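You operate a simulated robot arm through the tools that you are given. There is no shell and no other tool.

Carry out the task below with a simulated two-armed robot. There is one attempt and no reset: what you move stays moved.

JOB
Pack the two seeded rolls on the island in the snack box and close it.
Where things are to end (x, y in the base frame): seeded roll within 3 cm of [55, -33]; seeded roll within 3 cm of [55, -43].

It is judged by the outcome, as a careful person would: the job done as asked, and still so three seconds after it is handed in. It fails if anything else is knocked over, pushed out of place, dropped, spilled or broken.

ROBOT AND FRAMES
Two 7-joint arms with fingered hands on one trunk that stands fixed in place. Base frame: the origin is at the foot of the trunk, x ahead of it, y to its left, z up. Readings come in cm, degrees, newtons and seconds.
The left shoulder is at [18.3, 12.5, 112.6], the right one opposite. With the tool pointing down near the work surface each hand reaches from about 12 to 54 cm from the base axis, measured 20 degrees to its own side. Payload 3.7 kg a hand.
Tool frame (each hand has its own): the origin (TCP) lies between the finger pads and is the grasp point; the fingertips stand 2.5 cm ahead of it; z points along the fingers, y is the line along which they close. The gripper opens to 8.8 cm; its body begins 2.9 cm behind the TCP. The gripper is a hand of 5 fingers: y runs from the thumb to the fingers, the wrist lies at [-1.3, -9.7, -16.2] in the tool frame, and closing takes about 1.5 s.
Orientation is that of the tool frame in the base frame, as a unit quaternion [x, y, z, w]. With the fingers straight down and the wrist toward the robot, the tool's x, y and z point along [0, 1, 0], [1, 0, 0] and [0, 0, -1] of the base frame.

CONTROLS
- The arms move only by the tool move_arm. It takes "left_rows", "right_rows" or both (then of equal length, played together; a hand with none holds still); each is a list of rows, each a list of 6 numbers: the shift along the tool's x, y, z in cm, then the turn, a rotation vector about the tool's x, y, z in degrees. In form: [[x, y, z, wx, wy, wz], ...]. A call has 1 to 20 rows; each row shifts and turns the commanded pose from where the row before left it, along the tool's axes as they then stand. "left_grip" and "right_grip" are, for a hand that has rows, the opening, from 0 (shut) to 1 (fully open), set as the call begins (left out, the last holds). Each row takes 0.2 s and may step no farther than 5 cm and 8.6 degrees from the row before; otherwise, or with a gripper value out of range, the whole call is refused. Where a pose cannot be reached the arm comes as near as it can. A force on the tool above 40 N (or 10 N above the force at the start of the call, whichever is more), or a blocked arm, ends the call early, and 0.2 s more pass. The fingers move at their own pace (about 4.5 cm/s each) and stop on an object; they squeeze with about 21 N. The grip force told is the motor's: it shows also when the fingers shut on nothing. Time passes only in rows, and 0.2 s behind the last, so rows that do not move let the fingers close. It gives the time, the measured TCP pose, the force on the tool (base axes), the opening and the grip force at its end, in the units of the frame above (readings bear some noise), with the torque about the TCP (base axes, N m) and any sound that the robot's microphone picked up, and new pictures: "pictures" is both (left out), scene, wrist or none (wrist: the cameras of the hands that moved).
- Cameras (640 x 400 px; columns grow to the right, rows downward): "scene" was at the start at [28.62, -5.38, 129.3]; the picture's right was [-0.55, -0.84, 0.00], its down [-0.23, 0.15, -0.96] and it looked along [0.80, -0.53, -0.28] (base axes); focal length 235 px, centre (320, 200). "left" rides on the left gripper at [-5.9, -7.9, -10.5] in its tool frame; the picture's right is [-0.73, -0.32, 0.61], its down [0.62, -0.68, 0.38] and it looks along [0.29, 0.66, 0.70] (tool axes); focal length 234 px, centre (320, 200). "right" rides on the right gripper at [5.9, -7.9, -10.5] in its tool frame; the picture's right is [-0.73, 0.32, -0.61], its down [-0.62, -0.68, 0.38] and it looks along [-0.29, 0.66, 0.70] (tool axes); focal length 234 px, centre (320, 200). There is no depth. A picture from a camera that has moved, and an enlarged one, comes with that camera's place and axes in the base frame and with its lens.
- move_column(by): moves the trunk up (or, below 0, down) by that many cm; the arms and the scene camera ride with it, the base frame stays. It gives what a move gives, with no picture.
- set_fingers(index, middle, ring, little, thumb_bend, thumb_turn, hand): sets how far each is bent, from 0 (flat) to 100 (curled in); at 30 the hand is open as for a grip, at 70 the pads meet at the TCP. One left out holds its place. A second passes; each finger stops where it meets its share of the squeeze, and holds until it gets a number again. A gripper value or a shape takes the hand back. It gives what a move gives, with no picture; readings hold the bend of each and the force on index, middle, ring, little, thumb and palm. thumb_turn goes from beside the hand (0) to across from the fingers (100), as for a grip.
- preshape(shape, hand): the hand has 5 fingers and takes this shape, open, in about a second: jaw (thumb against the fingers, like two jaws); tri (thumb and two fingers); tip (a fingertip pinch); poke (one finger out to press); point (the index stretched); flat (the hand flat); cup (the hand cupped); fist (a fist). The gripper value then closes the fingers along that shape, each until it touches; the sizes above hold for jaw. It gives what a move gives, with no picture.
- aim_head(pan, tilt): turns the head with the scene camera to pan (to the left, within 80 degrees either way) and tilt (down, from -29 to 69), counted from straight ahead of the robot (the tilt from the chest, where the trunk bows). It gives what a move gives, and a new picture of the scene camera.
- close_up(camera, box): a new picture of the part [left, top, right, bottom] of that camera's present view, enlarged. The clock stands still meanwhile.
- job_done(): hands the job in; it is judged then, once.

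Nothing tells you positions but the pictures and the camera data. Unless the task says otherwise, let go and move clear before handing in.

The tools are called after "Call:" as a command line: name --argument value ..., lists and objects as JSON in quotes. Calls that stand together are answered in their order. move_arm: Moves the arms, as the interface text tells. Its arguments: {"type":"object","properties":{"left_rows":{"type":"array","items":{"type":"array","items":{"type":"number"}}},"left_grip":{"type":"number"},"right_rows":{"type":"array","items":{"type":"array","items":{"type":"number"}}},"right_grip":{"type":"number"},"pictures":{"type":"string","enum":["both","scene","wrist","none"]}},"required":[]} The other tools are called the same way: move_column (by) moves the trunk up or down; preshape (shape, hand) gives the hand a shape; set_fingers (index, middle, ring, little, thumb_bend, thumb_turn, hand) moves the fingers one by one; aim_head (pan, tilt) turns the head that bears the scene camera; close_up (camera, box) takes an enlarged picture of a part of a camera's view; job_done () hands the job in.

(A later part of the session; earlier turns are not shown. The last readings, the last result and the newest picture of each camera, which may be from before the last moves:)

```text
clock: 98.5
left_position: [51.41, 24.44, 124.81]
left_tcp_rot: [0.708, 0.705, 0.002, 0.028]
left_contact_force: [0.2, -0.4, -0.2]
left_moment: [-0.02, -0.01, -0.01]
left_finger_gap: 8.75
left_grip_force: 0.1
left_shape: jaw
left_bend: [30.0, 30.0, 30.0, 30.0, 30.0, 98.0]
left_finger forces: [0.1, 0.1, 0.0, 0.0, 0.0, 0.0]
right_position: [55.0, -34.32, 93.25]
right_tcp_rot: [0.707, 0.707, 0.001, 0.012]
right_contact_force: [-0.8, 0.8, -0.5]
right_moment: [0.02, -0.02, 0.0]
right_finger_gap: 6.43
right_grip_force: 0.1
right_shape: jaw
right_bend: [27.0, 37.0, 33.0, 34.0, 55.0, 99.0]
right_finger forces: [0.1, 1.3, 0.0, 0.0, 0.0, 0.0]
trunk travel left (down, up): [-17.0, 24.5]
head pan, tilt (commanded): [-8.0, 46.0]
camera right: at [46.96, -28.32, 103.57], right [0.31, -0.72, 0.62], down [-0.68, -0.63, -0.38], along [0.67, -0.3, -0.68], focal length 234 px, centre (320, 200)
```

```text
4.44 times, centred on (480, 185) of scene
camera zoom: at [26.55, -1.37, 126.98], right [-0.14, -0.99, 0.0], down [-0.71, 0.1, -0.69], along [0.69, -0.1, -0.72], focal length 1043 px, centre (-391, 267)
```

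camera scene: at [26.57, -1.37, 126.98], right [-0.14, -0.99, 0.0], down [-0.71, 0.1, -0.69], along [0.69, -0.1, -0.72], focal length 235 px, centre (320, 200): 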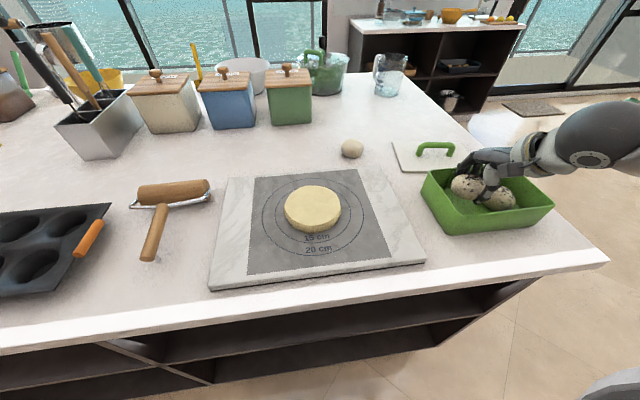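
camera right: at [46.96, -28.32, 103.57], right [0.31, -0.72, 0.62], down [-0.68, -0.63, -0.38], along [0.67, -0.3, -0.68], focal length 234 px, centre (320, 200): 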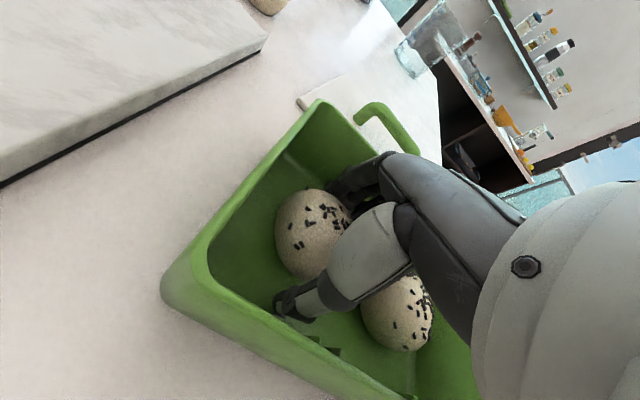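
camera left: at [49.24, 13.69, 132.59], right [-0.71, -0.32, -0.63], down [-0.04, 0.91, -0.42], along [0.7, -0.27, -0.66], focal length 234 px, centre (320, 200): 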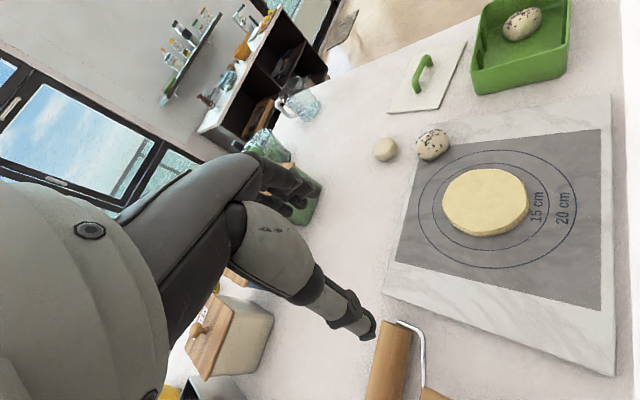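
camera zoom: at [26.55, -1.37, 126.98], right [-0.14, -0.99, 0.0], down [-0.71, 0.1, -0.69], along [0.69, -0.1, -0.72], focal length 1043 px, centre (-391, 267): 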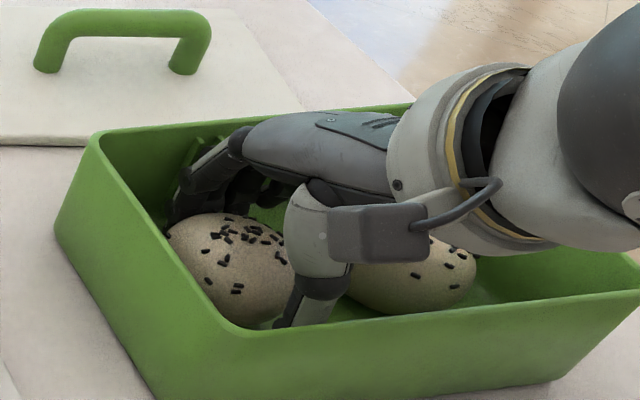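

Call:
move_arm --right_rows '[[0, 0.3, -0.2, 0, 0, 0], [0, 0.1, -0.6, 0, 0, 0], [0, 0, -1, 0, 0, 0], [0, 0, -1.5, 0, 0, 0], [0, 0, 0, 0, 0, 0]]' --right_grip 0.78 --pictures "none"

Call:
close_up --camera "scene" --box '[420, 140, 540, 230]'

```text
clock: 99.7
left_position: [51.43, 24.46, 124.74]
left_tcp_rot: [0.708, 0.705, 0.003, 0.028]
left_contact_force: [0.2, 0.3, -0.8]
left_moment: [0.0, 0.0, -0.04]
left_finger_gap: 8.76
left_grip_force: 0.0
left_shape: jaw
left_bend: [30.0, 30.0, 30.0, 30.0, 30.0, 98.0]
left_finger forces: [0.0, 0.1, 0.0, 0.0, 0.0, 0.0]
right_position: [55.51, -34.39, 96.66]
right_tcp_rot: [0.707, 0.707, 0.0, 0.012]
right_contact_force: [0.8, 0.7, 0.3]
right_moment: [0.03, -0.01, 0.03]
right_finger_gap: 6.83
right_grip_force: 0.1
right_shape: jaw
right_bend: [27.0, 35.0, 32.0, 33.0, 51.0, 99.0]
right_finger forces: [0.0, 0.1, 0.0, 0.0, 0.1, 0.0]
trunk travel left (down, up): [-17.0, 24.5]
head pan, tilt (commanded): [-8.0, 46.0]
```

```text
4.44 times, centred on (480, 185) of scene
camera zoom: at [26.58, -1.38, 126.97], right [-0.14, -0.99, 0.0], down [-0.71, 0.1, -0.69], along [0.69, -0.1, -0.72], focal length 1043 px, centre (-391, 267)
```

zoom: 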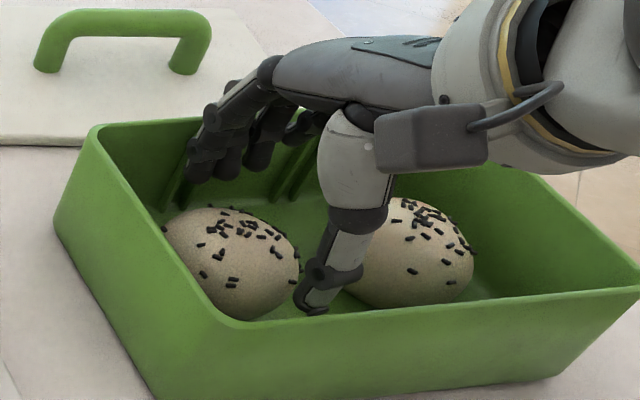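

Both rolls lie in the box. I'll raise the hand clear and check the layout.

Call:
move_arm --right_rows '[[0, 0, -2, 0, 0, 0], [0, 0, -3, 0, 0, 0], [0, 0, -4, 0, 0, 0], [0, 0, -4, 0, 0, 0], [0, 0, 0, 0, 0, 0]]' --right_grip 1 --pictures "both"

Call:
close_up --camera "scene" --box '[380, 110, 570, 250]'

```text
clock: 100.9
left_position: [51.45, 24.41, 124.81]
left_tcp_rot: [0.708, 0.705, 0.002, 0.028]
left_contact_force: [-0.8, -0.3, 0.5]
left_moment: [0.03, -0.01, -0.02]
left_finger_gap: 8.76
left_grip_force: 0.0
left_shape: jaw
left_bend: [30.0, 30.0, 30.0, 30.0, 30.0, 98.0]
left_finger forces: [0.1, 0.0, 0.1, 0.0, 0.0, 0.1]
right_position: [55.23, -34.15, 109.88]
right_tcp_rot: [0.708, 0.706, 0.0, 0.011]
right_contact_force: [-0.1, 0.5, -0.1]
right_moment: [0.02, 0.0, 0.01]
right_finger_gap: 8.77
right_grip_force: 0.0
right_shape: jaw
right_bend: [30.0, 30.0, 30.0, 30.0, 30.0, 98.0]
right_finger forces: [0.0, 0.0, 0.0, 0.0, 0.0, 0.1]
trunk travel left (down, up): [-17.0, 24.5]
head pan, tilt (commanded): [-8.0, 46.0]
camera scene: at [26.61, -1.39, 126.96], right [-0.14, -0.99, 0.0], down [-0.71, 0.1, -0.69], along [0.69, -0.1, -0.72], focal length 235 px, centre (320, 200)
camera right: at [47.14, -28.04, 120.16], right [0.31, -0.72, 0.62], down [-0.68, -0.63, -0.38], along [0.67, -0.3, -0.68], focal length 234 px, centre (320, 200)
```

scene: 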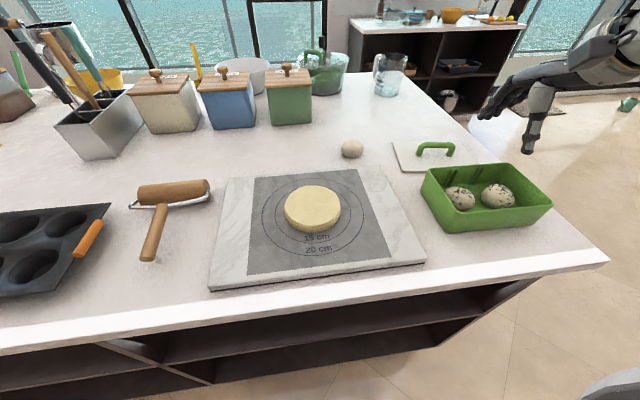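
right: 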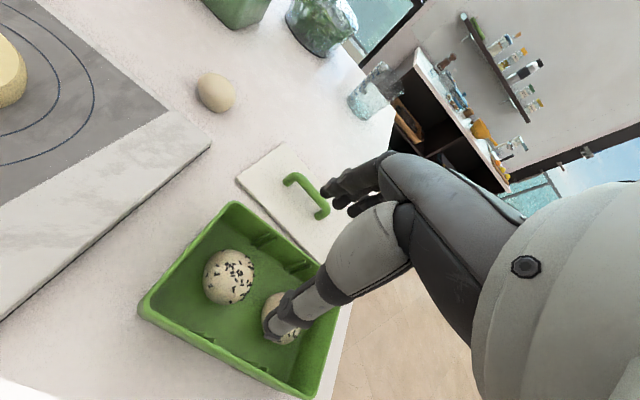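

```text
2.86 times, centred on (475, 180) of scene
camera zoom: at [26.61, -1.39, 126.96], right [-0.14, -0.99, 0.0], down [-0.71, 0.1, -0.69], along [0.69, -0.1, -0.72], focal length 670 px, centre (-123, 257)
```

zoom: 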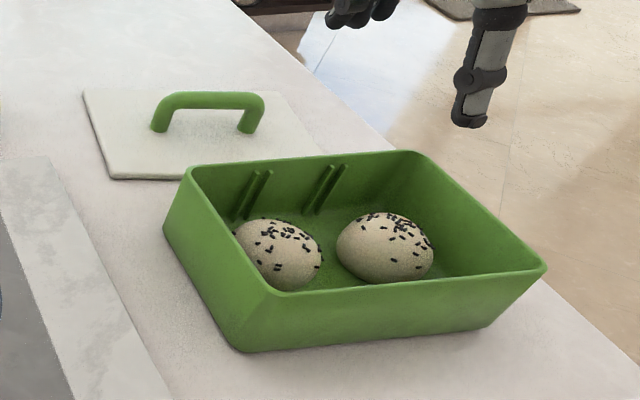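

Both seeded rolls are in the box, at about [55.4, -34.0] and [55.0, -42.1]. Now for the lid: I'll move the right hand over the lid's handle and straighten its small residual tilt.

Call:
move_arm --right_rows '[[-0.9, 4.3, 0, 0.97, 0.81, 0], [-0.96, 4.4, 0, 0, 0, 0], [-0.96, 4.4, 0, 0, 0, 0], [-0.96, 4.4, 0, 0, 0, 0], [0, 0, 3, 0, 0, 0], [0, 0, 3, 0, 0, 0], [0, 0, 0, 0, 0, 0]]' --pictures "both"

Call:
aim_head --pan -28 --tilt 36

Call:
close_up --camera "scene" --box '[220, 90, 420, 230]'

```text
clock: 102.5
left_position: [51.43, 24.38, 124.75]
left_tcp_rot: [0.708, 0.705, 0.003, 0.029]
left_contact_force: [-0.8, 0.1, 0.4]
left_moment: [0.01, 0.0, 0.03]
left_finger_gap: 8.77
left_grip_force: 0.1
left_shape: jaw
left_bend: [30.0, 30.0, 30.0, 30.0, 30.0, 98.0]
left_finger forces: [0.0, 0.0, 0.0, 0.1, 0.0, 0.0]
right_position: [72.63, -37.94, 103.76]
right_tcp_rot: [0.707, 0.707, 0.0, 0.0]
right_contact_force: [-0.4, -1.1, -1.0]
right_moment: [0.02, 0.0, 0.03]
right_finger_gap: 8.78
right_grip_force: 0.1
right_shape: jaw
right_bend: [30.0, 30.0, 30.0, 30.0, 30.0, 98.0]
right_finger forces: [0.0, 0.0, 0.0, 0.0, 0.1, 0.0]
trunk travel left (down, up): [-17.0, 24.5]
head pan, tilt (commanded): [-8.0, 46.0]
camera scene: at [26.51, -1.36, 127.0], right [-0.14, -0.99, 0.0], down [-0.71, 0.1, -0.69], along [0.69, -0.1, -0.72], focal length 235 px, centre (320, 200)
camera right: at [64.85, -32.09, 114.29], right [0.32, -0.72, 0.61], down [-0.68, -0.62, -0.38], along [0.66, -0.29, -0.69], focal length 234 px, centre (320, 200)
```

scene: 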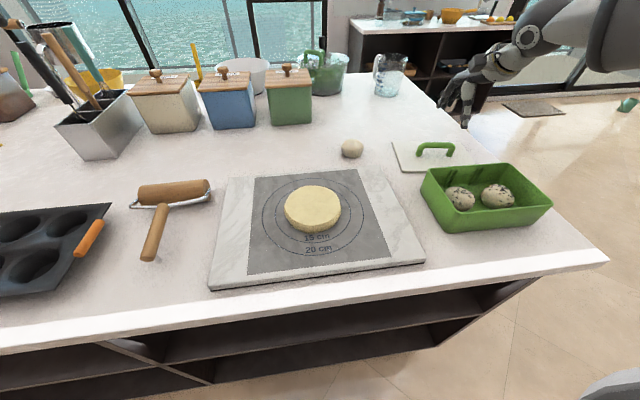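
right: 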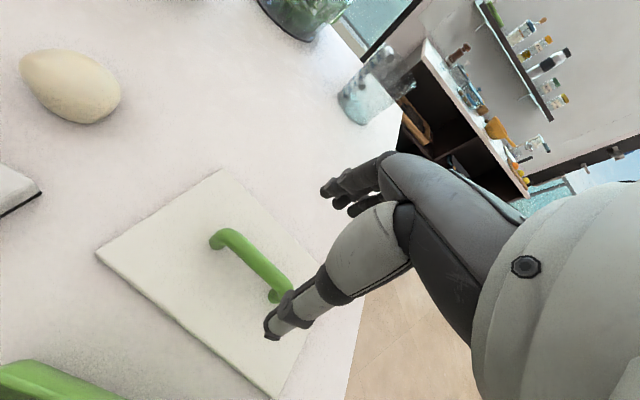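

```text
clock: 103.3
left_position: [51.4, 24.43, 124.69]
left_tcp_rot: [0.709, 0.705, 0.002, 0.028]
left_contact_force: [0.3, -0.4, 0.0]
left_moment: [-0.03, 0.02, 0.0]
left_finger_gap: 8.76
left_grip_force: 0.1
left_shape: jaw
left_bend: [30.0, 30.0, 30.0, 30.0, 30.0, 98.0]
left_finger forces: [0.1, 0.0, 0.0, 0.1, 0.1, 0.0]
right_position: [72.81, -37.94, 103.79]
right_tcp_rot: [0.707, 0.707, -0.001, 0.0]
right_contact_force: [0.1, 0.2, 0.1]
right_moment: [-0.02, 0.0, 0.0]
right_finger_gap: 8.77
right_grip_force: 0.1
right_shape: jaw
right_bend: [30.0, 30.0, 30.0, 30.0, 30.0, 98.0]
right_finger forces: [0.0, 0.0, 0.0, 0.1, 0.1, 0.0]
trunk travel left (down, up): [-17.0, 24.5]
head pan, tilt (commanded): [-28.0, 36.0]
camera scene: at [26.32, -4.35, 128.44], right [-0.47, -0.88, 0.0], down [-0.52, 0.28, -0.81], along [0.71, -0.38, -0.59], focal length 235 px, centre (320, 200)
```

scene: 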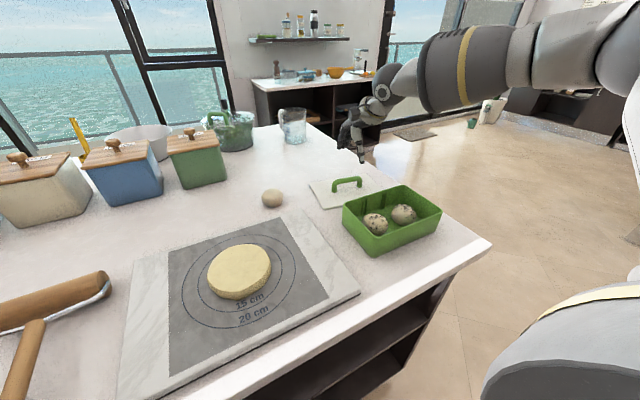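

```text
2.86 times, centred on (320, 160) of scene
camera zoom: at [26.32, -4.35, 128.44], right [-0.47, -0.88, 0.0], down [-0.52, 0.28, -0.81], along [0.71, -0.38, -0.59], focal length 670 px, centre (320, 314)
```

zoom: 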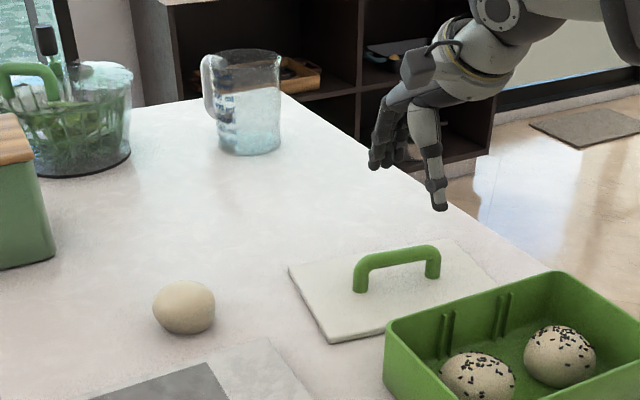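

The lid lies centred near [72.6, -37.7], turned about -10°. I'll turn the hand to match, descend over the handle, and check before closing.

Call:
move_arm --right_rows '[[0, 0, 0, 0, 0, 5], [0, 0, 0, 0, 0, 5], [0.19, -0.29, 3, 0, 0, 0], [0, 0, 3, 0, 0, 0], [0, 0, 1.5, 0, 0, 0], [0, 0, 0, 0, 0, 0]]' --pictures "wrist"

Call:
close_up --camera "scene" --box '[290, 110, 420, 210]'

Call:
close_up --camera "right" --box '[100, 120, 440, 400]'

```text
clock: 104.8
left_position: [51.29, 24.5, 124.78]
left_tcp_rot: [0.708, 0.705, 0.003, 0.029]
left_contact_force: [0.0, 1.1, 0.4]
left_moment: [0.0, 0.02, 0.0]
left_finger_gap: 8.79
left_grip_force: 0.1
left_shape: jaw
left_bend: [30.0, 30.0, 30.0, 30.0, 30.0, 98.0]
left_finger forces: [0.1, 0.0, 0.0, 0.1, 0.0, 0.1]
right_position: [72.56, -37.65, 96.26]
right_tcp_rot: [0.766, 0.642, -0.001, 0.001]
right_contact_force: [0.8, 0.0, 0.7]
right_moment: [0.0, 0.03, 0.0]
right_finger_gap: 8.79
right_grip_force: 0.0
right_shape: jaw
right_bend: [30.0, 30.0, 30.0, 30.0, 30.0, 98.0]
right_finger forces: [0.0, 0.1, 0.1, 0.0, 0.0, 0.1]
trunk travel left (down, up): [-17.0, 24.5]
head pan, tilt (commanded): [-28.0, 36.0]
camera right: at [65.78, -30.53, 106.77], right [0.19, -0.77, 0.61], down [-0.78, -0.5, -0.38], along [0.6, -0.4, -0.69], focal length 234 px, centre (320, 200)
```

right: 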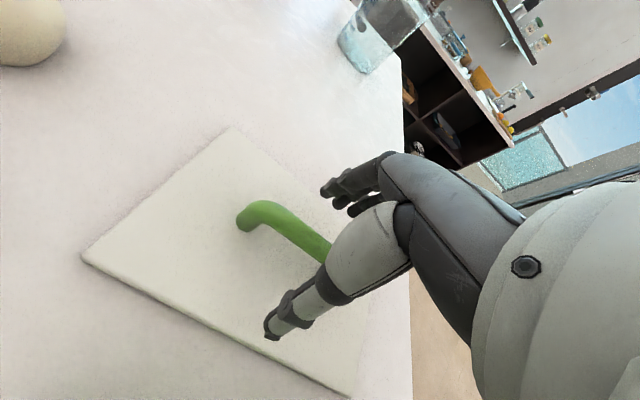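

```text
4.00 times, centred on (355, 160) of scene
camera zoom: at [26.3, -4.35, 128.46], right [-0.47, -0.88, 0.0], down [-0.52, 0.28, -0.81], along [0.71, -0.38, -0.59], focal length 939 px, centre (180, 360)
```

zoom: 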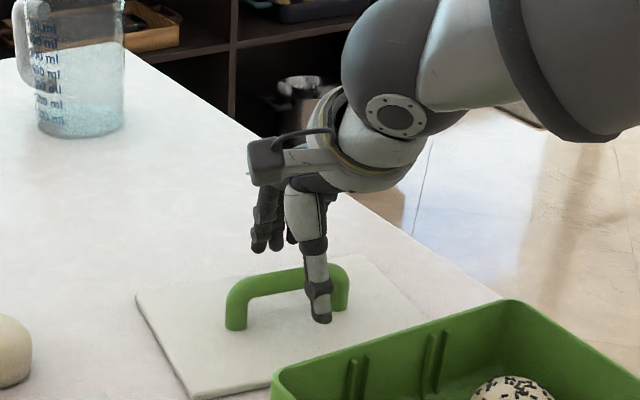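

```text
1.43 times, centred on (270, 260) of right
camera zoom: at [65.78, -30.53, 106.77], right [0.19, -0.77, 0.61], down [-0.78, -0.5, -0.38], along [0.6, -0.4, -0.69], focal length 334 px, centre (391, 114)
```

zoom: 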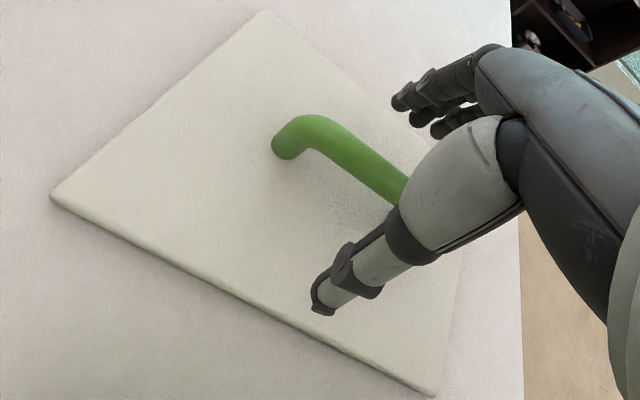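

The hand is aligned with the handle. Descending the last centimetre and closing on the bar, slightly higher than last time for a firmer pinch.

Call:
move_arm --right_rows '[[0, 0, 0.6, 0, 0, 0], [0, 0, 0.4, 0, 0, 0], [0, 0, 0, 0, 0, 0]]' --pictures "none"

Call:
move_arm --right_rows '[[0, 0, 0, 0, 0, 0], [0, 0, 0, 0, 0, 0], [0, 0, 0, 0, 0, 0], [0, 0, 0, 0, 0, 0], [0, 0, 0, 0, 0, 0], [0, 0, 0, 0, 0, 0], [0, 0, 0, 0, 0, 0], [0, 0, 0, 0, 0, 0]]' --right_grip 0 --pictures "wrist"

Call:
close_up --camera "scene" --box '[290, 110, 420, 210]'

```text
clock: 105.5
left_position: [51.42, 24.35, 124.73]
left_tcp_rot: [0.708, 0.705, 0.003, 0.029]
left_contact_force: [-0.4, 0.4, 0.4]
left_moment: [0.04, -0.02, 0.02]
left_finger_gap: 8.76
left_grip_force: 0.1
left_shape: jaw
left_bend: [30.0, 30.0, 30.0, 30.0, 30.0, 98.0]
left_finger forces: [0.1, 0.0, 0.0, 0.1, 0.1, 0.0]
right_position: [72.6, -37.74, 95.08]
right_tcp_rot: [0.766, 0.642, -0.001, 0.001]
right_contact_force: [-0.3, 0.2, -1.0]
right_moment: [0.01, 0.01, 0.0]
right_finger_gap: 8.78
right_grip_force: 0.0
right_shape: jaw
right_bend: [30.0, 30.0, 30.0, 30.0, 30.0, 98.0]
right_finger forces: [0.1, 0.0, 0.1, 0.1, 0.0, 0.0]
trunk travel left (down, up): [-17.0, 24.5]
head pan, tilt (commanded): [-28.0, 36.0]
```

```text
clock: 107.3
left_position: [51.38, 24.4, 124.73]
left_tcp_rot: [0.708, 0.706, 0.002, 0.027]
left_contact_force: [-0.6, -0.7, -0.1]
left_moment: [-0.02, 0.03, 0.0]
left_finger_gap: 8.76
left_grip_force: 0.1
left_shape: jaw
left_bend: [30.0, 30.0, 30.0, 30.0, 30.0, 98.0]
left_finger forces: [0.0, 0.0, 0.1, 0.1, 0.1, 0.0]
right_position: [72.44, -37.71, 95.16]
right_tcp_rot: [0.766, 0.642, -0.001, 0.0]
right_contact_force: [0.0, 0.0, -0.9]
right_moment: [-0.04, 0.0, -0.04]
right_finger_gap: 0.88
right_grip_force: 20.6
right_shape: jaw
right_bend: [71.0, 66.0, 71.0, 70.0, 74.0, 100.0]
right_finger forces: [9.9, 4.4, 2.0, 0.0, 17.3, 0.1]
trunk travel left (down, up): [-17.0, 24.5]
head pan, tilt (commanded): [-28.0, 36.0]
camera right: at [65.77, -30.52, 105.7], right [0.19, -0.77, 0.61], down [-0.78, -0.5, -0.38], along [0.6, -0.4, -0.7], focal length 234 px, centre (320, 200)
```

right: 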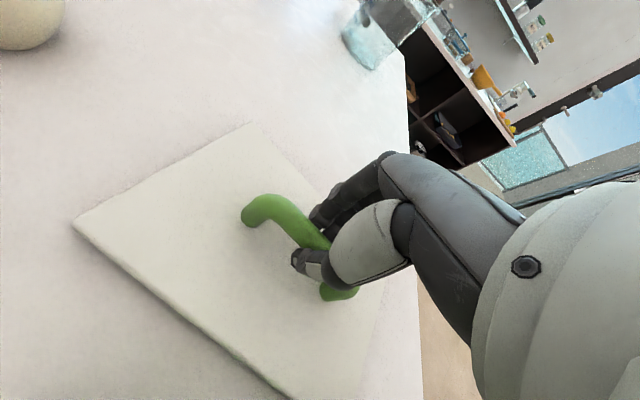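

```text
4.00 times, centred on (355, 160) of scene
camera zoom: at [26.32, -4.36, 128.44], right [-0.47, -0.88, 0.0], down [-0.52, 0.28, -0.81], along [0.71, -0.38, -0.59], focal length 939 px, centre (180, 360)
```

zoom: 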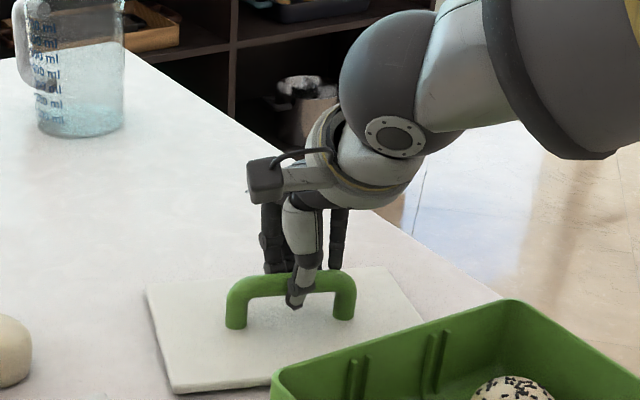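

The bar is firmly pinched (17 N, 0.9 cm gap). The lid turned a little in the grip, to about -9° relative to the hand, which I can correct. Lifting slowly.

Call:
move_arm --right_rows '[[0, 0, -0.5, 0, 0, 0], [0, 0, -1, 0, 0, 0], [0, 0, -2, 0, 0, 0], [0, 0, -3, 0, 0, 0], [0, 0, -3, 0, 0, 0], [0, 0, 0, 0, 0, 0]]' --pictures "both"

Call:
close_up --camera "scene" --box '[270, 90, 450, 210]'

Call:
close_up --camera "right" --box '[40, 80, 440, 400]'

```text
clock: 108.8
left_position: [51.39, 24.5, 124.73]
left_tcp_rot: [0.708, 0.705, 0.002, 0.029]
left_contact_force: [0.3, -0.6, -0.6]
left_moment: [0.04, -0.02, 0.03]
left_finger_gap: 8.75
left_grip_force: 0.1
left_shape: jaw
left_bend: [30.0, 30.0, 30.0, 30.0, 30.0, 98.0]
left_finger forces: [0.1, 0.1, 0.0, 0.0, 0.1, 0.0]
right_position: [72.38, -37.74, 104.6]
right_tcp_rot: [0.767, 0.642, -0.001, 0.0]
right_contact_force: [-0.5, 0.6, -0.6]
right_moment: [0.03, 0.0, 0.0]
right_finger_gap: 0.93
right_grip_force: 20.3
right_shape: jaw
right_bend: [71.0, 67.0, 71.0, 70.0, 75.0, 100.0]
right_finger forces: [10.2, 4.3, 1.8, 0.1, 17.0, 0.1]
trunk travel left (down, up): [-17.0, 24.5]
head pan, tilt (commanded): [-28.0, 36.0]
camera scene: at [26.36, -4.38, 128.43], right [-0.47, -0.88, 0.0], down [-0.52, 0.28, -0.81], along [0.71, -0.38, -0.59], focal length 235 px, centre (320, 200)
camera right: at [65.68, -30.5, 115.14], right [0.19, -0.77, 0.61], down [-0.78, -0.5, -0.38], along [0.6, -0.4, -0.7], focal length 234 px, centre (320, 200)
```

scene: 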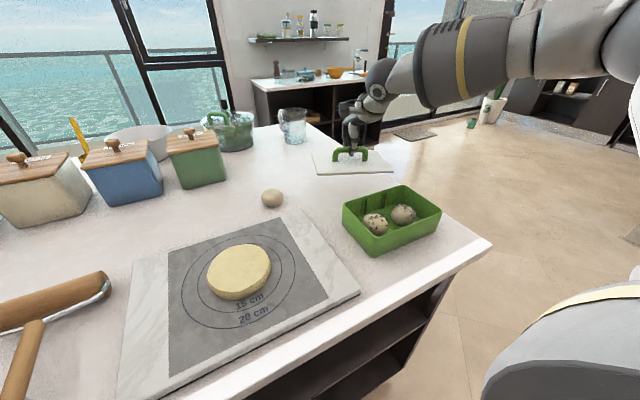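
right: 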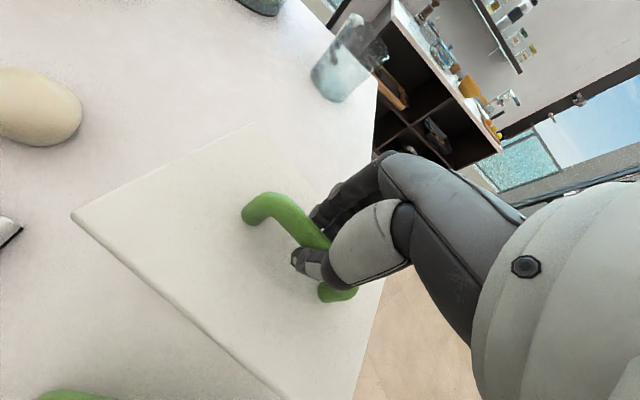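

```text
3.33 times, centred on (360, 150) of scene
camera zoom: at [26.36, -4.38, 128.43], right [-0.47, -0.88, 0.0], down [-0.52, 0.28, -0.81], along [0.71, -0.38, -0.59], focal length 782 px, centre (187, 367)
```

zoom: 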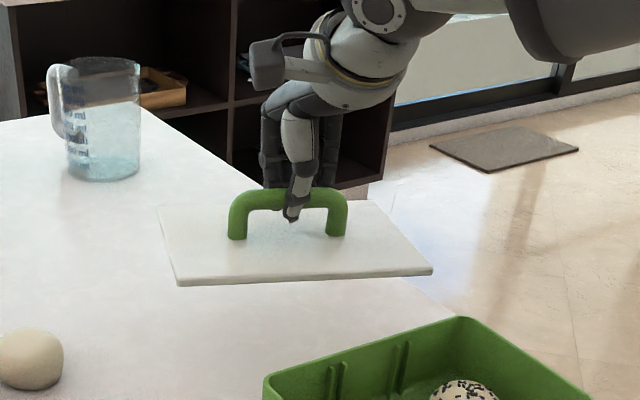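

```text
1.25 times, centred on (240, 240) of right
camera zoom: at [65.68, -30.5, 115.14], right [0.19, -0.77, 0.61], down [-0.78, -0.5, -0.38], along [0.6, -0.4, -0.7], focal length 293 px, centre (420, 150)
```

zoom: 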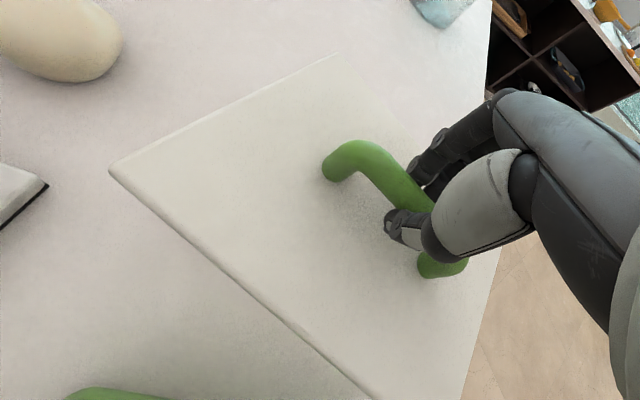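

The lid is lifted and level, at about -21° (11° off the hand). I'll turn the hand by +21° so that the lid is square, and bring it back above the box.

Call:
move_arm --right_rows '[[0, 0, -2, 0, 0, 0], [0, 0, 0, 0, 0, -7], [0, 0, 0, 0, 0, -7], [0, 0, 0, 0, 0, -7], [0.5, -2.8, 0, 0, 0, 0], [0.65, -3.6, 0, 0, 0, 0], [0.65, -3.6, 0, 0, 0, 0], [0.65, -3.6, 0, 0, 0, 0], [0.63, -3.6, 0, 0, 0, 0], [0, 0, 0, 0, 0, 0]]' --pictures "both"

Call:
close_up --camera "scene" --box '[320, 110, 480, 260]'

Call:
close_up --camera "right" --box '[40, 80, 440, 400]'

```text
clock: 111.0
left_position: [51.53, 24.42, 124.73]
left_tcp_rot: [0.708, 0.705, 0.002, 0.028]
left_contact_force: [-0.6, -0.1, 0.1]
left_moment: [0.0, 0.02, 0.03]
left_finger_gap: 8.79
left_grip_force: 0.0
left_shape: jaw
left_bend: [30.0, 30.0, 30.0, 30.0, 30.0, 98.0]
left_finger forces: [0.0, 0.1, 0.0, 0.0, 0.0, 0.0]
right_position: [54.93, -37.74, 106.89]
right_tcp_rot: [0.636, 0.771, -0.001, 0.001]
right_contact_force: [0.7, -0.5, 0.0]
right_moment: [-0.02, 0.04, 0.02]
right_finger_gap: 0.88
right_grip_force: 20.9
right_shape: jaw
right_bend: [71.0, 67.0, 71.0, 70.0, 75.0, 100.0]
right_finger forces: [10.2, 4.1, 1.9, 0.1, 16.9, 0.0]
trunk travel left (down, up): [-17.0, 24.5]
head pan, tilt (commanded): [-28.0, 36.0]
camera scene: at [26.3, -4.34, 128.45], right [-0.47, -0.88, 0.0], down [-0.52, 0.28, -0.81], along [0.71, -0.38, -0.59], focal length 235 px, centre (320, 200)
camera right: at [46.06, -33.54, 117.36], right [0.46, -0.65, 0.61], down [-0.55, -0.74, -0.38], along [0.7, -0.16, -0.7], focal length 234 px, centre (320, 200)
```

scene: 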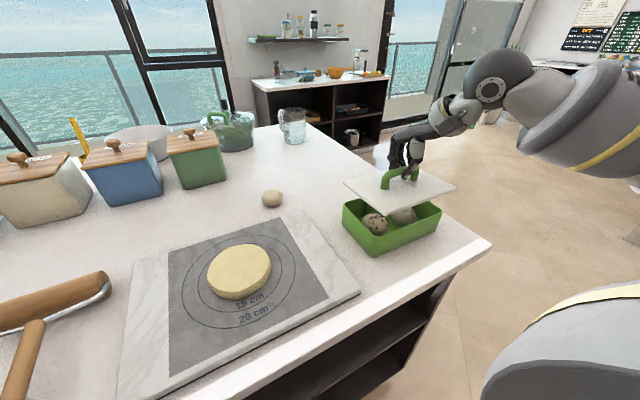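
right: 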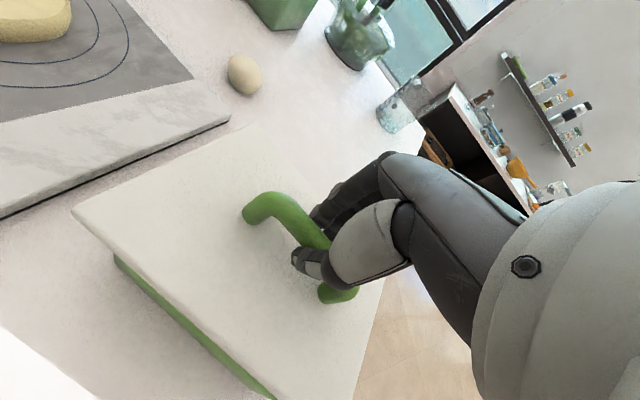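

```text
2.67 times, centred on (400, 185) of scene
camera zoom: at [26.3, -4.34, 128.45], right [-0.47, -0.88, 0.0], down [-0.52, 0.28, -0.81], along [0.71, -0.38, -0.59], focal length 626 px, centre (107, 240)
```

zoom: 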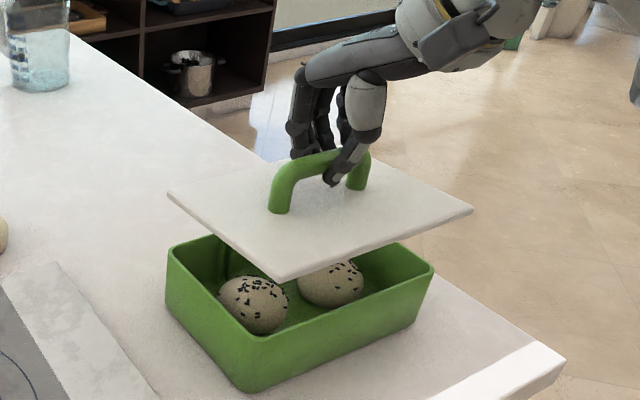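

```text
1.25 times, centred on (240, 240) of right
camera zoom: at [46.06, -33.54, 117.36], right [0.46, -0.65, 0.61], down [-0.55, -0.74, -0.38], along [0.7, -0.16, -0.7], focal length 293 px, centre (420, 150)
```

zoom: 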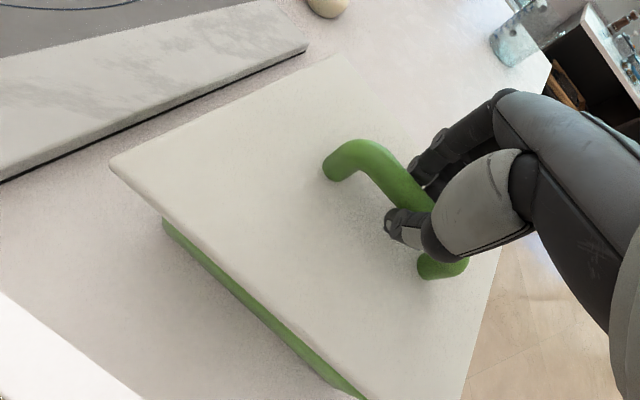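

The lid is nearly square over the box. Before lowering I'll measure the box and lid corners more closely.

Call:
close_up --camera "scene" --box '[335, 170, 455, 260]'

Call:
close_up --camera "right" --box '[50, 200, 300, 400]'

```text
4.44 times, centred on (395, 215) of scene
camera zoom: at [26.3, -4.34, 128.45], right [-0.47, -0.88, 0.0], down [-0.52, 0.28, -0.81], along [0.71, -0.38, -0.59], focal length 1043 px, centre (-13, 133)
```

zoom: 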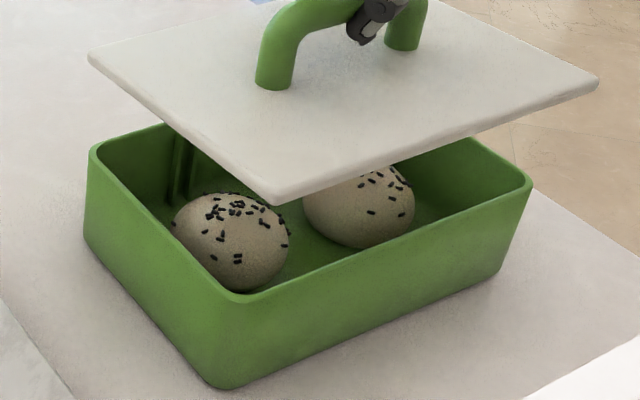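

```text
2.00 times, centred on (175, 300) of right
camera zoom: at [46.06, -33.54, 117.36], right [0.46, -0.65, 0.61], down [-0.55, -0.74, -0.38], along [0.7, -0.16, -0.7], focal length 468 px, centre (610, 0)
```

zoom: 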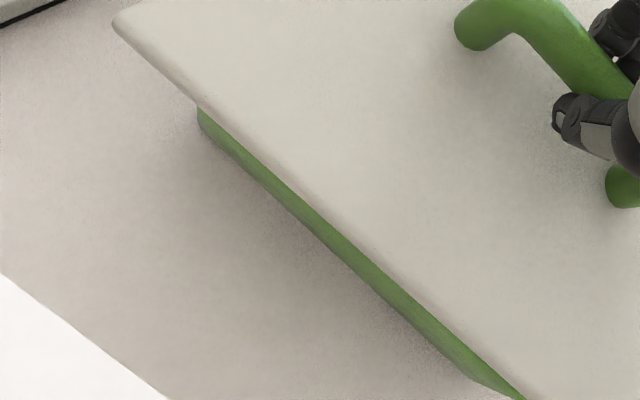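

Lid and box are nearly parallel, with the lid about 1° off and a few millimetres toward me. I'll correct that and lower until the lid is just above the rim to compare the overhangs.

Call:
move_arm --right_rows '[[-0.37, 0.33, 0, 0, 0, 1.2], [0, 0, 1.5, 0, 0, 0], [0, 0, 1.5, 0, 0, 0], [0, 0, 1, 0, 0, 0], [0, 0, 0, 0, 0, 0]]' --pictures "wrist"

Call:
close_up --camera "scene" --box '[335, 170, 455, 260]'

Call:
close_up --camera "right" --box '[50, 180, 330, 400]'

```text
clock: 112.2
left_position: [51.39, 24.46, 124.82]
left_tcp_rot: [0.708, 0.705, 0.003, 0.028]
left_contact_force: [-0.3, 0.5, -0.2]
left_moment: [0.03, -0.01, -0.05]
left_finger_gap: 8.77
left_grip_force: 0.0
left_shape: jaw
left_bend: [30.0, 30.0, 30.0, 30.0, 30.0, 98.0]
left_finger forces: [0.1, 0.1, 0.1, 0.0, 0.0, 0.0]
right_position: [55.33, -38.21, 102.76]
right_tcp_rot: [0.645, 0.764, 0.0, 0.0]
right_contact_force: [0.5, -0.8, -0.8]
right_moment: [-0.01, 0.01, -0.03]
right_finger_gap: 0.89
right_grip_force: 20.9
right_shape: jaw
right_bend: [71.0, 67.0, 71.0, 70.0, 75.0, 100.0]
right_finger forces: [10.1, 4.1, 1.9, 0.0, 17.0, 0.0]
trunk travel left (down, up): [-17.0, 24.5]
head pan, tilt (commanded): [-28.0, 36.0]
camera right: at [46.56, -33.71, 113.16], right [0.44, -0.66, 0.61], down [-0.57, -0.73, -0.38], along [0.7, -0.18, -0.7], focal length 234 px, centre (320, 200)
```

right: 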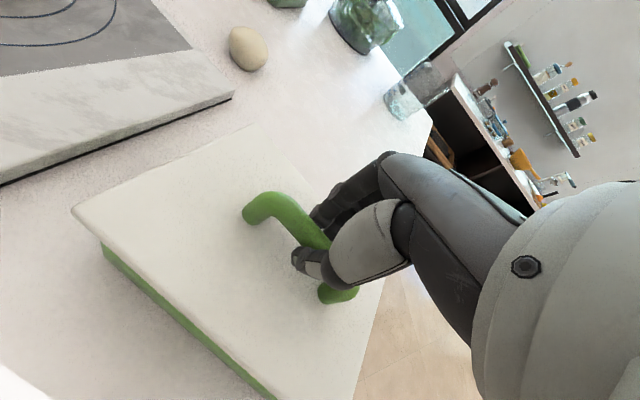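

```text
4.44 times, centred on (395, 215) of scene
camera zoom: at [26.31, -4.36, 128.45], right [-0.47, -0.88, 0.0], down [-0.52, 0.28, -0.81], along [0.71, -0.38, -0.59], focal length 1043 px, centre (-13, 133)
```

zoom: 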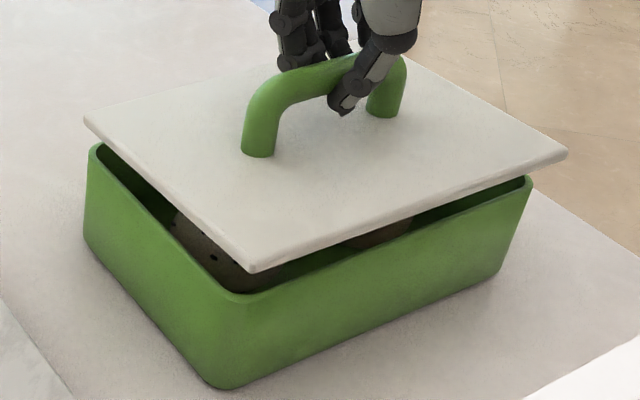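

```text
1.82 times, centred on (190, 290) of right
camera zoom: at [46.56, -33.71, 113.16], right [0.44, -0.66, 0.61], down [-0.57, -0.73, -0.38], along [0.7, -0.18, -0.7], focal length 426 px, centre (556, 36)
```

zoom: 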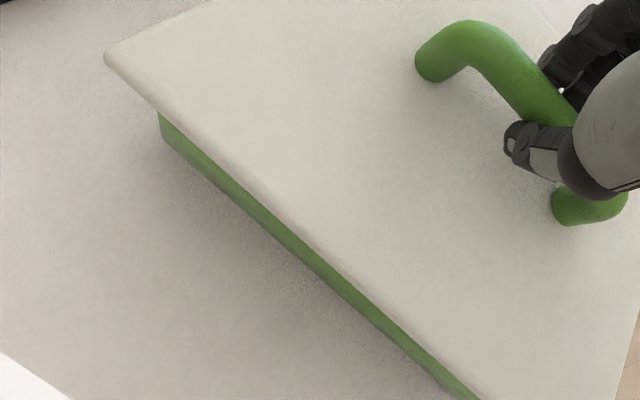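

The lid is parallel to the box and needs about 4 mm more away from me. Adjusting and lowering another centimetre.

Call:
move_arm --right_rows '[[-0.15, 0.33, 0, 0, 0, 0], [0, 0, 0.5, 0, 0, 0], [0, 0, 0.5, 0, 0, 0], [0, 0, 0, 0, 0, 0]]' --pictures "wrist"

Call:
close_up --camera "scene" --box '[335, 170, 455, 260]'

Call:
close_up --camera "right" --box '[50, 180, 330, 400]'

```text
clock: 113.2
left_position: [51.38, 24.49, 124.85]
left_tcp_rot: [0.708, 0.705, 0.003, 0.029]
left_contact_force: [0.7, -0.1, -0.2]
left_moment: [0.02, 0.01, 0.01]
left_finger_gap: 8.79
left_grip_force: 0.0
left_shape: jaw
left_bend: [30.0, 30.0, 30.0, 30.0, 30.0, 98.0]
left_finger forces: [0.0, 0.0, 0.1, 0.0, 0.1, 0.1]
right_position: [55.74, -38.16, 101.67]
right_tcp_rot: [0.645, 0.764, -0.001, 0.001]
right_contact_force: [0.9, 0.4, -0.2]
right_moment: [0.0, 0.01, 0.01]
right_finger_gap: 0.91
right_grip_force: 21.1
right_shape: jaw
right_bend: [71.0, 67.0, 71.0, 70.0, 75.0, 100.0]
right_finger forces: [10.3, 4.0, 1.8, 0.0, 16.9, 0.1]
trunk travel left (down, up): [-17.0, 24.5]
head pan, tilt (commanded): [-28.0, 36.0]
camera right: at [46.98, -33.78, 112.22], right [0.44, -0.66, 0.61], down [-0.57, -0.73, -0.38], along [0.7, -0.18, -0.7], focal length 234 px, centre (320, 200)
```

right: 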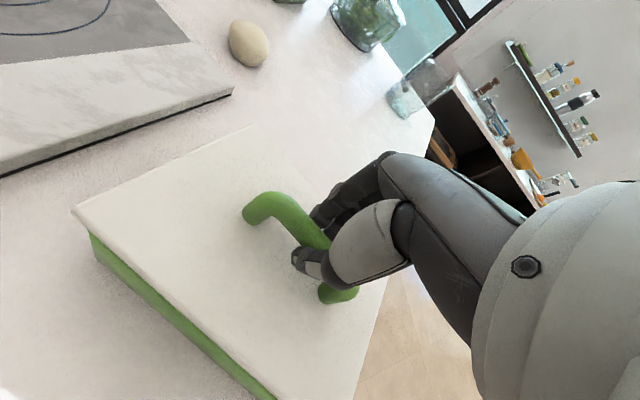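

```text
4.44 times, centred on (395, 215) of scene
camera zoom: at [26.32, -4.36, 128.45], right [-0.47, -0.88, 0.0], down [-0.52, 0.28, -0.81], along [0.71, -0.38, -0.59], focal length 1043 px, centre (-13, 133)
```

zoom: 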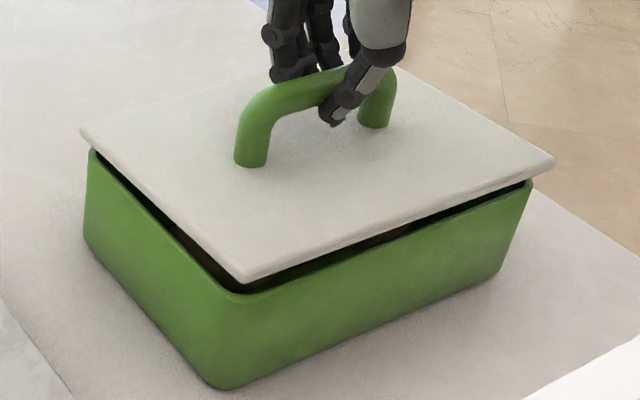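

```text
1.82 times, centred on (190, 290) of right
camera zoom: at [46.98, -33.78, 112.22], right [0.44, -0.66, 0.61], down [-0.57, -0.73, -0.38], along [0.7, -0.18, -0.7], focal length 426 px, centre (556, 36)
```

zoom: 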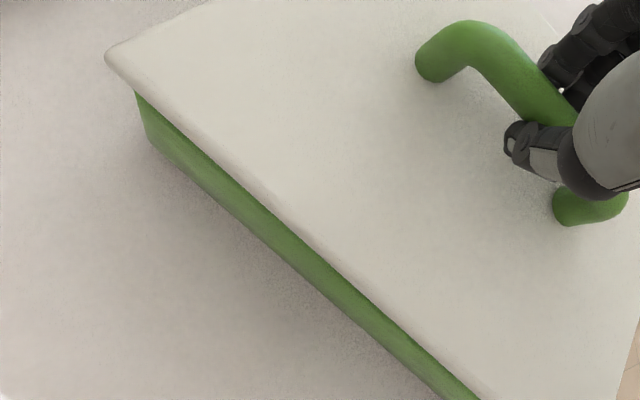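

The overhangs now match on all sides within about 2 mm. Lowering onto the rim in small steps.

Call:
move_arm --right_rows '[[0, 0.1, 0.2, 0, 0, 0], [0, 0, 0.2, 0, 0, 0], [0, 0, 0, 0, 0, 0]]' --pictures "none"

Call:
close_up --camera "scene" --box '[335, 170, 455, 260]'

```text
clock: 114.0
left_position: [51.44, 24.39, 124.79]
left_tcp_rot: [0.708, 0.705, 0.003, 0.029]
left_contact_force: [-0.2, -0.5, -0.4]
left_moment: [-0.05, -0.02, 0.01]
left_finger_gap: 8.77
left_grip_force: 0.1
left_shape: jaw
left_bend: [30.0, 30.0, 30.0, 30.0, 30.0, 98.0]
left_finger forces: [0.0, 0.1, 0.1, 0.0, 0.1, 0.0]
right_position: [55.8, -38.15, 101.33]
right_tcp_rot: [0.645, 0.765, 0.0, 0.0]
right_contact_force: [0.4, -0.2, -0.3]
right_moment: [-0.03, -0.04, 0.0]
right_finger_gap: 0.92
right_grip_force: 21.4
right_shape: jaw
right_bend: [71.0, 67.0, 71.0, 70.0, 75.0, 100.0]
right_finger forces: [10.2, 3.7, 1.6, 0.0, 17.1, 0.0]
trunk travel left (down, up): [-17.0, 24.5]
head pan, tilt (commanded): [-28.0, 36.0]
```

```text
4.44 times, centred on (395, 215) of scene
camera zoom: at [26.32, -4.36, 128.45], right [-0.47, -0.88, 0.0], down [-0.52, 0.28, -0.81], along [0.71, -0.38, -0.59], focal length 1043 px, centre (-13, 133)
```

zoom: 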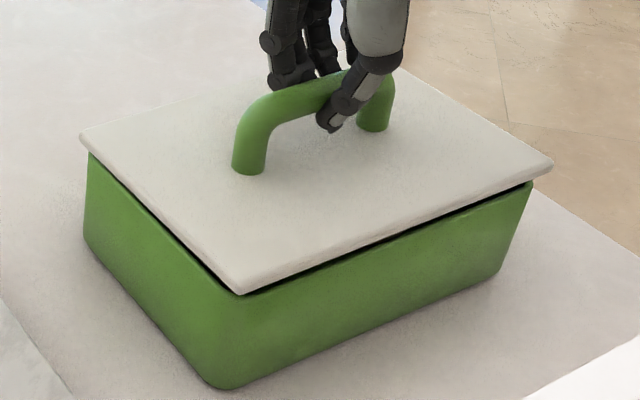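

Call:
move_arm --right_rows '[[0, 0, 0.2, 0, 0, 0], [0, 0, 0.2, 0, 0, 0], [0, 0, 0, 0, 0, 0]]' --pictures "none"

Call:
close_up --camera "scene" --box '[335, 170, 455, 260]'

```text
clock: 114.8
left_position: [51.33, 24.4, 124.85]
left_tcp_rot: [0.708, 0.705, 0.003, 0.029]
left_contact_force: [-0.6, 0.2, 0.6]
left_moment: [0.0, -0.01, 0.01]
left_finger_gap: 8.78
left_grip_force: 0.0
left_shape: jaw
left_bend: [30.0, 30.0, 30.0, 30.0, 30.0, 98.0]
left_finger forces: [0.1, 0.0, 0.1, 0.0, 0.1, 0.1]
right_position: [55.84, -38.23, 100.92]
right_tcp_rot: [0.645, 0.764, 0.0, 0.002]
right_contact_force: [-1.3, -1.2, 4.1]
right_moment: [-0.02, 0.01, 0.05]
right_finger_gap: 0.98
right_grip_force: 20.9
right_shape: jaw
right_bend: [72.0, 71.0, 71.0, 70.0, 76.0, 100.0]
right_finger forces: [9.3, 3.3, 1.5, 0.0, 15.6, 0.0]
trunk travel left (down, up): [-17.0, 24.5]
head pan, tilt (commanded): [-28.0, 36.0]
```

```text
4.44 times, centred on (395, 215) of scene
camera zoom: at [26.26, -4.35, 128.47], right [-0.47, -0.88, 0.0], down [-0.52, 0.28, -0.81], along [0.71, -0.38, -0.59], focal length 1043 px, centre (-13, 133)
```

zoom: 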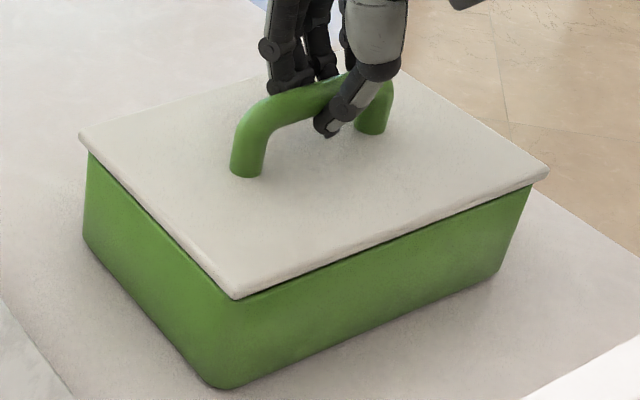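

The lid now sits on the rim (4 N contact), aligned within about 3 mm of its original seat. Pressing down gently to snap it shut.

Call:
move_arm --right_rows '[[0, 0, 0.2, 0, 0, 0], [0, 0, 0.2, 0, 0, 0], [0, 0, 0.2, 0, 0, 0], [0, 0, 0, 0, 0, 0]]' --pictures "none"

Call:
close_up --camera "scene" --box '[335, 170, 455, 260]'

```text
clock: 115.8
left_position: [51.31, 24.39, 124.73]
left_tcp_rot: [0.708, 0.705, 0.003, 0.029]
left_contact_force: [0.4, -0.1, -0.4]
left_moment: [-0.01, 0.01, 0.0]
left_finger_gap: 8.78
left_grip_force: 0.1
left_shape: jaw
left_bend: [30.0, 30.0, 30.0, 30.0, 30.0, 98.0]
left_finger forces: [0.0, 0.1, 0.0, 0.1, 0.1, 0.1]
right_position: [55.79, -38.14, 100.32]
right_tcp_rot: [0.644, 0.765, -0.001, 0.0]
right_contact_force: [-0.3, 0.6, 3.4]
right_moment: [-0.04, 0.0, 0.03]
right_finger_gap: 0.96
right_grip_force: 20.8
right_shape: jaw
right_bend: [72.0, 72.0, 70.0, 70.0, 79.0, 100.0]
right_finger forces: [9.5, 1.0, 1.1, 2.0, 13.1, 0.0]
trunk travel left (down, up): [-17.0, 24.5]
head pan, tilt (commanded): [-28.0, 36.0]
```

```text
4.44 times, centred on (395, 215) of scene
camera zoom: at [26.28, -4.33, 128.46], right [-0.47, -0.88, 0.0], down [-0.52, 0.28, -0.81], along [0.71, -0.38, -0.59], focal length 1043 px, centre (-13, 133)
```

zoom: 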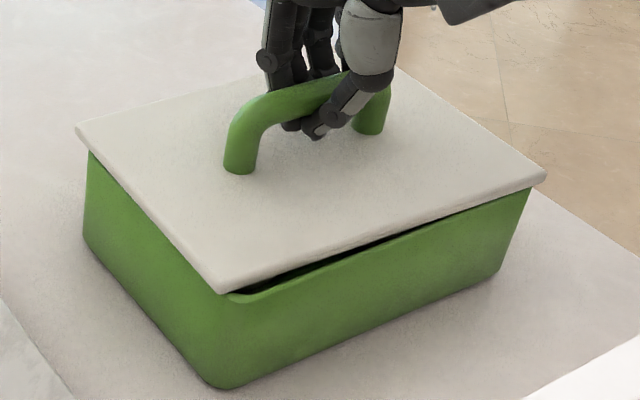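

While pressing, the bar slipped up in the grip and the lid tilted a little. I'll open the hand so the lid settles on the rim, then look.

Call:
move_arm --right_rows '[[0, 0, 0, 0, 0, 0], [0, 0, 0, 0, 0, 0], [0, 0, 0, 0, 0, 0], [0, 0, 0, 0, 0, 0], [0, 0, 0, 0, 0, 0], [0, 0, 0, 0, 0, 0], [0, 0, 0, 0, 0, 0]]' --right_grip 1 --pictures "wrist"

Call:
close_up --camera "scene" --box '[335, 170, 455, 260]'

```text
clock: 117.3
left_position: [51.41, 24.43, 124.81]
left_tcp_rot: [0.709, 0.704, 0.002, 0.028]
left_contact_force: [0.6, 0.0, -0.6]
left_moment: [0.02, 0.02, -0.02]
left_finger_gap: 8.76
left_grip_force: 0.0
left_shape: jaw
left_bend: [30.0, 30.0, 30.0, 30.0, 30.0, 98.0]
left_finger forces: [0.1, 0.0, 0.0, 0.0, 0.1, 0.0]
right_position: [55.77, -38.14, 100.28]
right_tcp_rot: [0.645, 0.764, 0.0, 0.001]
right_contact_force: [0.6, 0.5, 0.0]
right_moment: [0.0, 0.01, -0.01]
right_finger_gap: 8.74
right_grip_force: 0.1
right_shape: jaw
right_bend: [30.0, 30.0, 30.0, 30.0, 30.0, 98.0]
right_finger forces: [0.0, 0.0, 0.0, 0.1, 0.0, 0.1]
trunk travel left (down, up): [-17.0, 24.5]
head pan, tilt (commanded): [-28.0, 36.0]
camera right: at [47.04, -33.74, 110.8], right [0.44, -0.66, 0.61], down [-0.57, -0.73, -0.38], along [0.7, -0.18, -0.7], focal length 234 px, centre (320, 200)
```

right: 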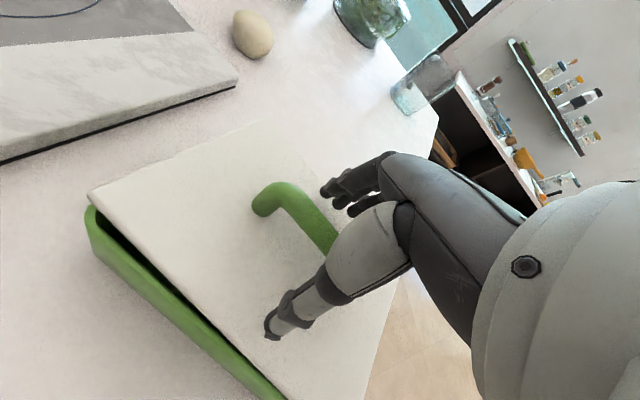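

```text
4.44 times, centred on (395, 215) of scene
camera zoom: at [26.32, -4.36, 128.45], right [-0.47, -0.88, 0.0], down [-0.52, 0.28, -0.81], along [0.71, -0.38, -0.59], focal length 1043 px, centre (-13, 133)
```

zoom: 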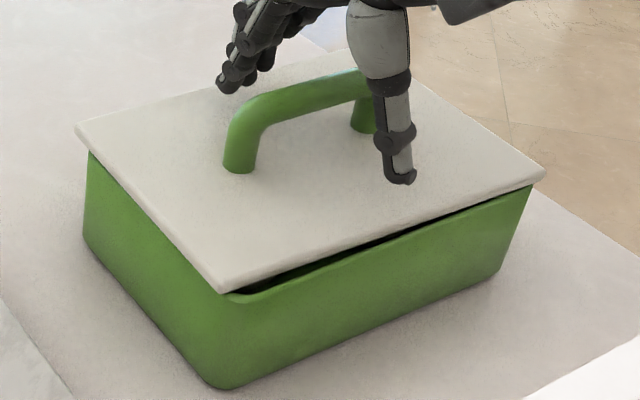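

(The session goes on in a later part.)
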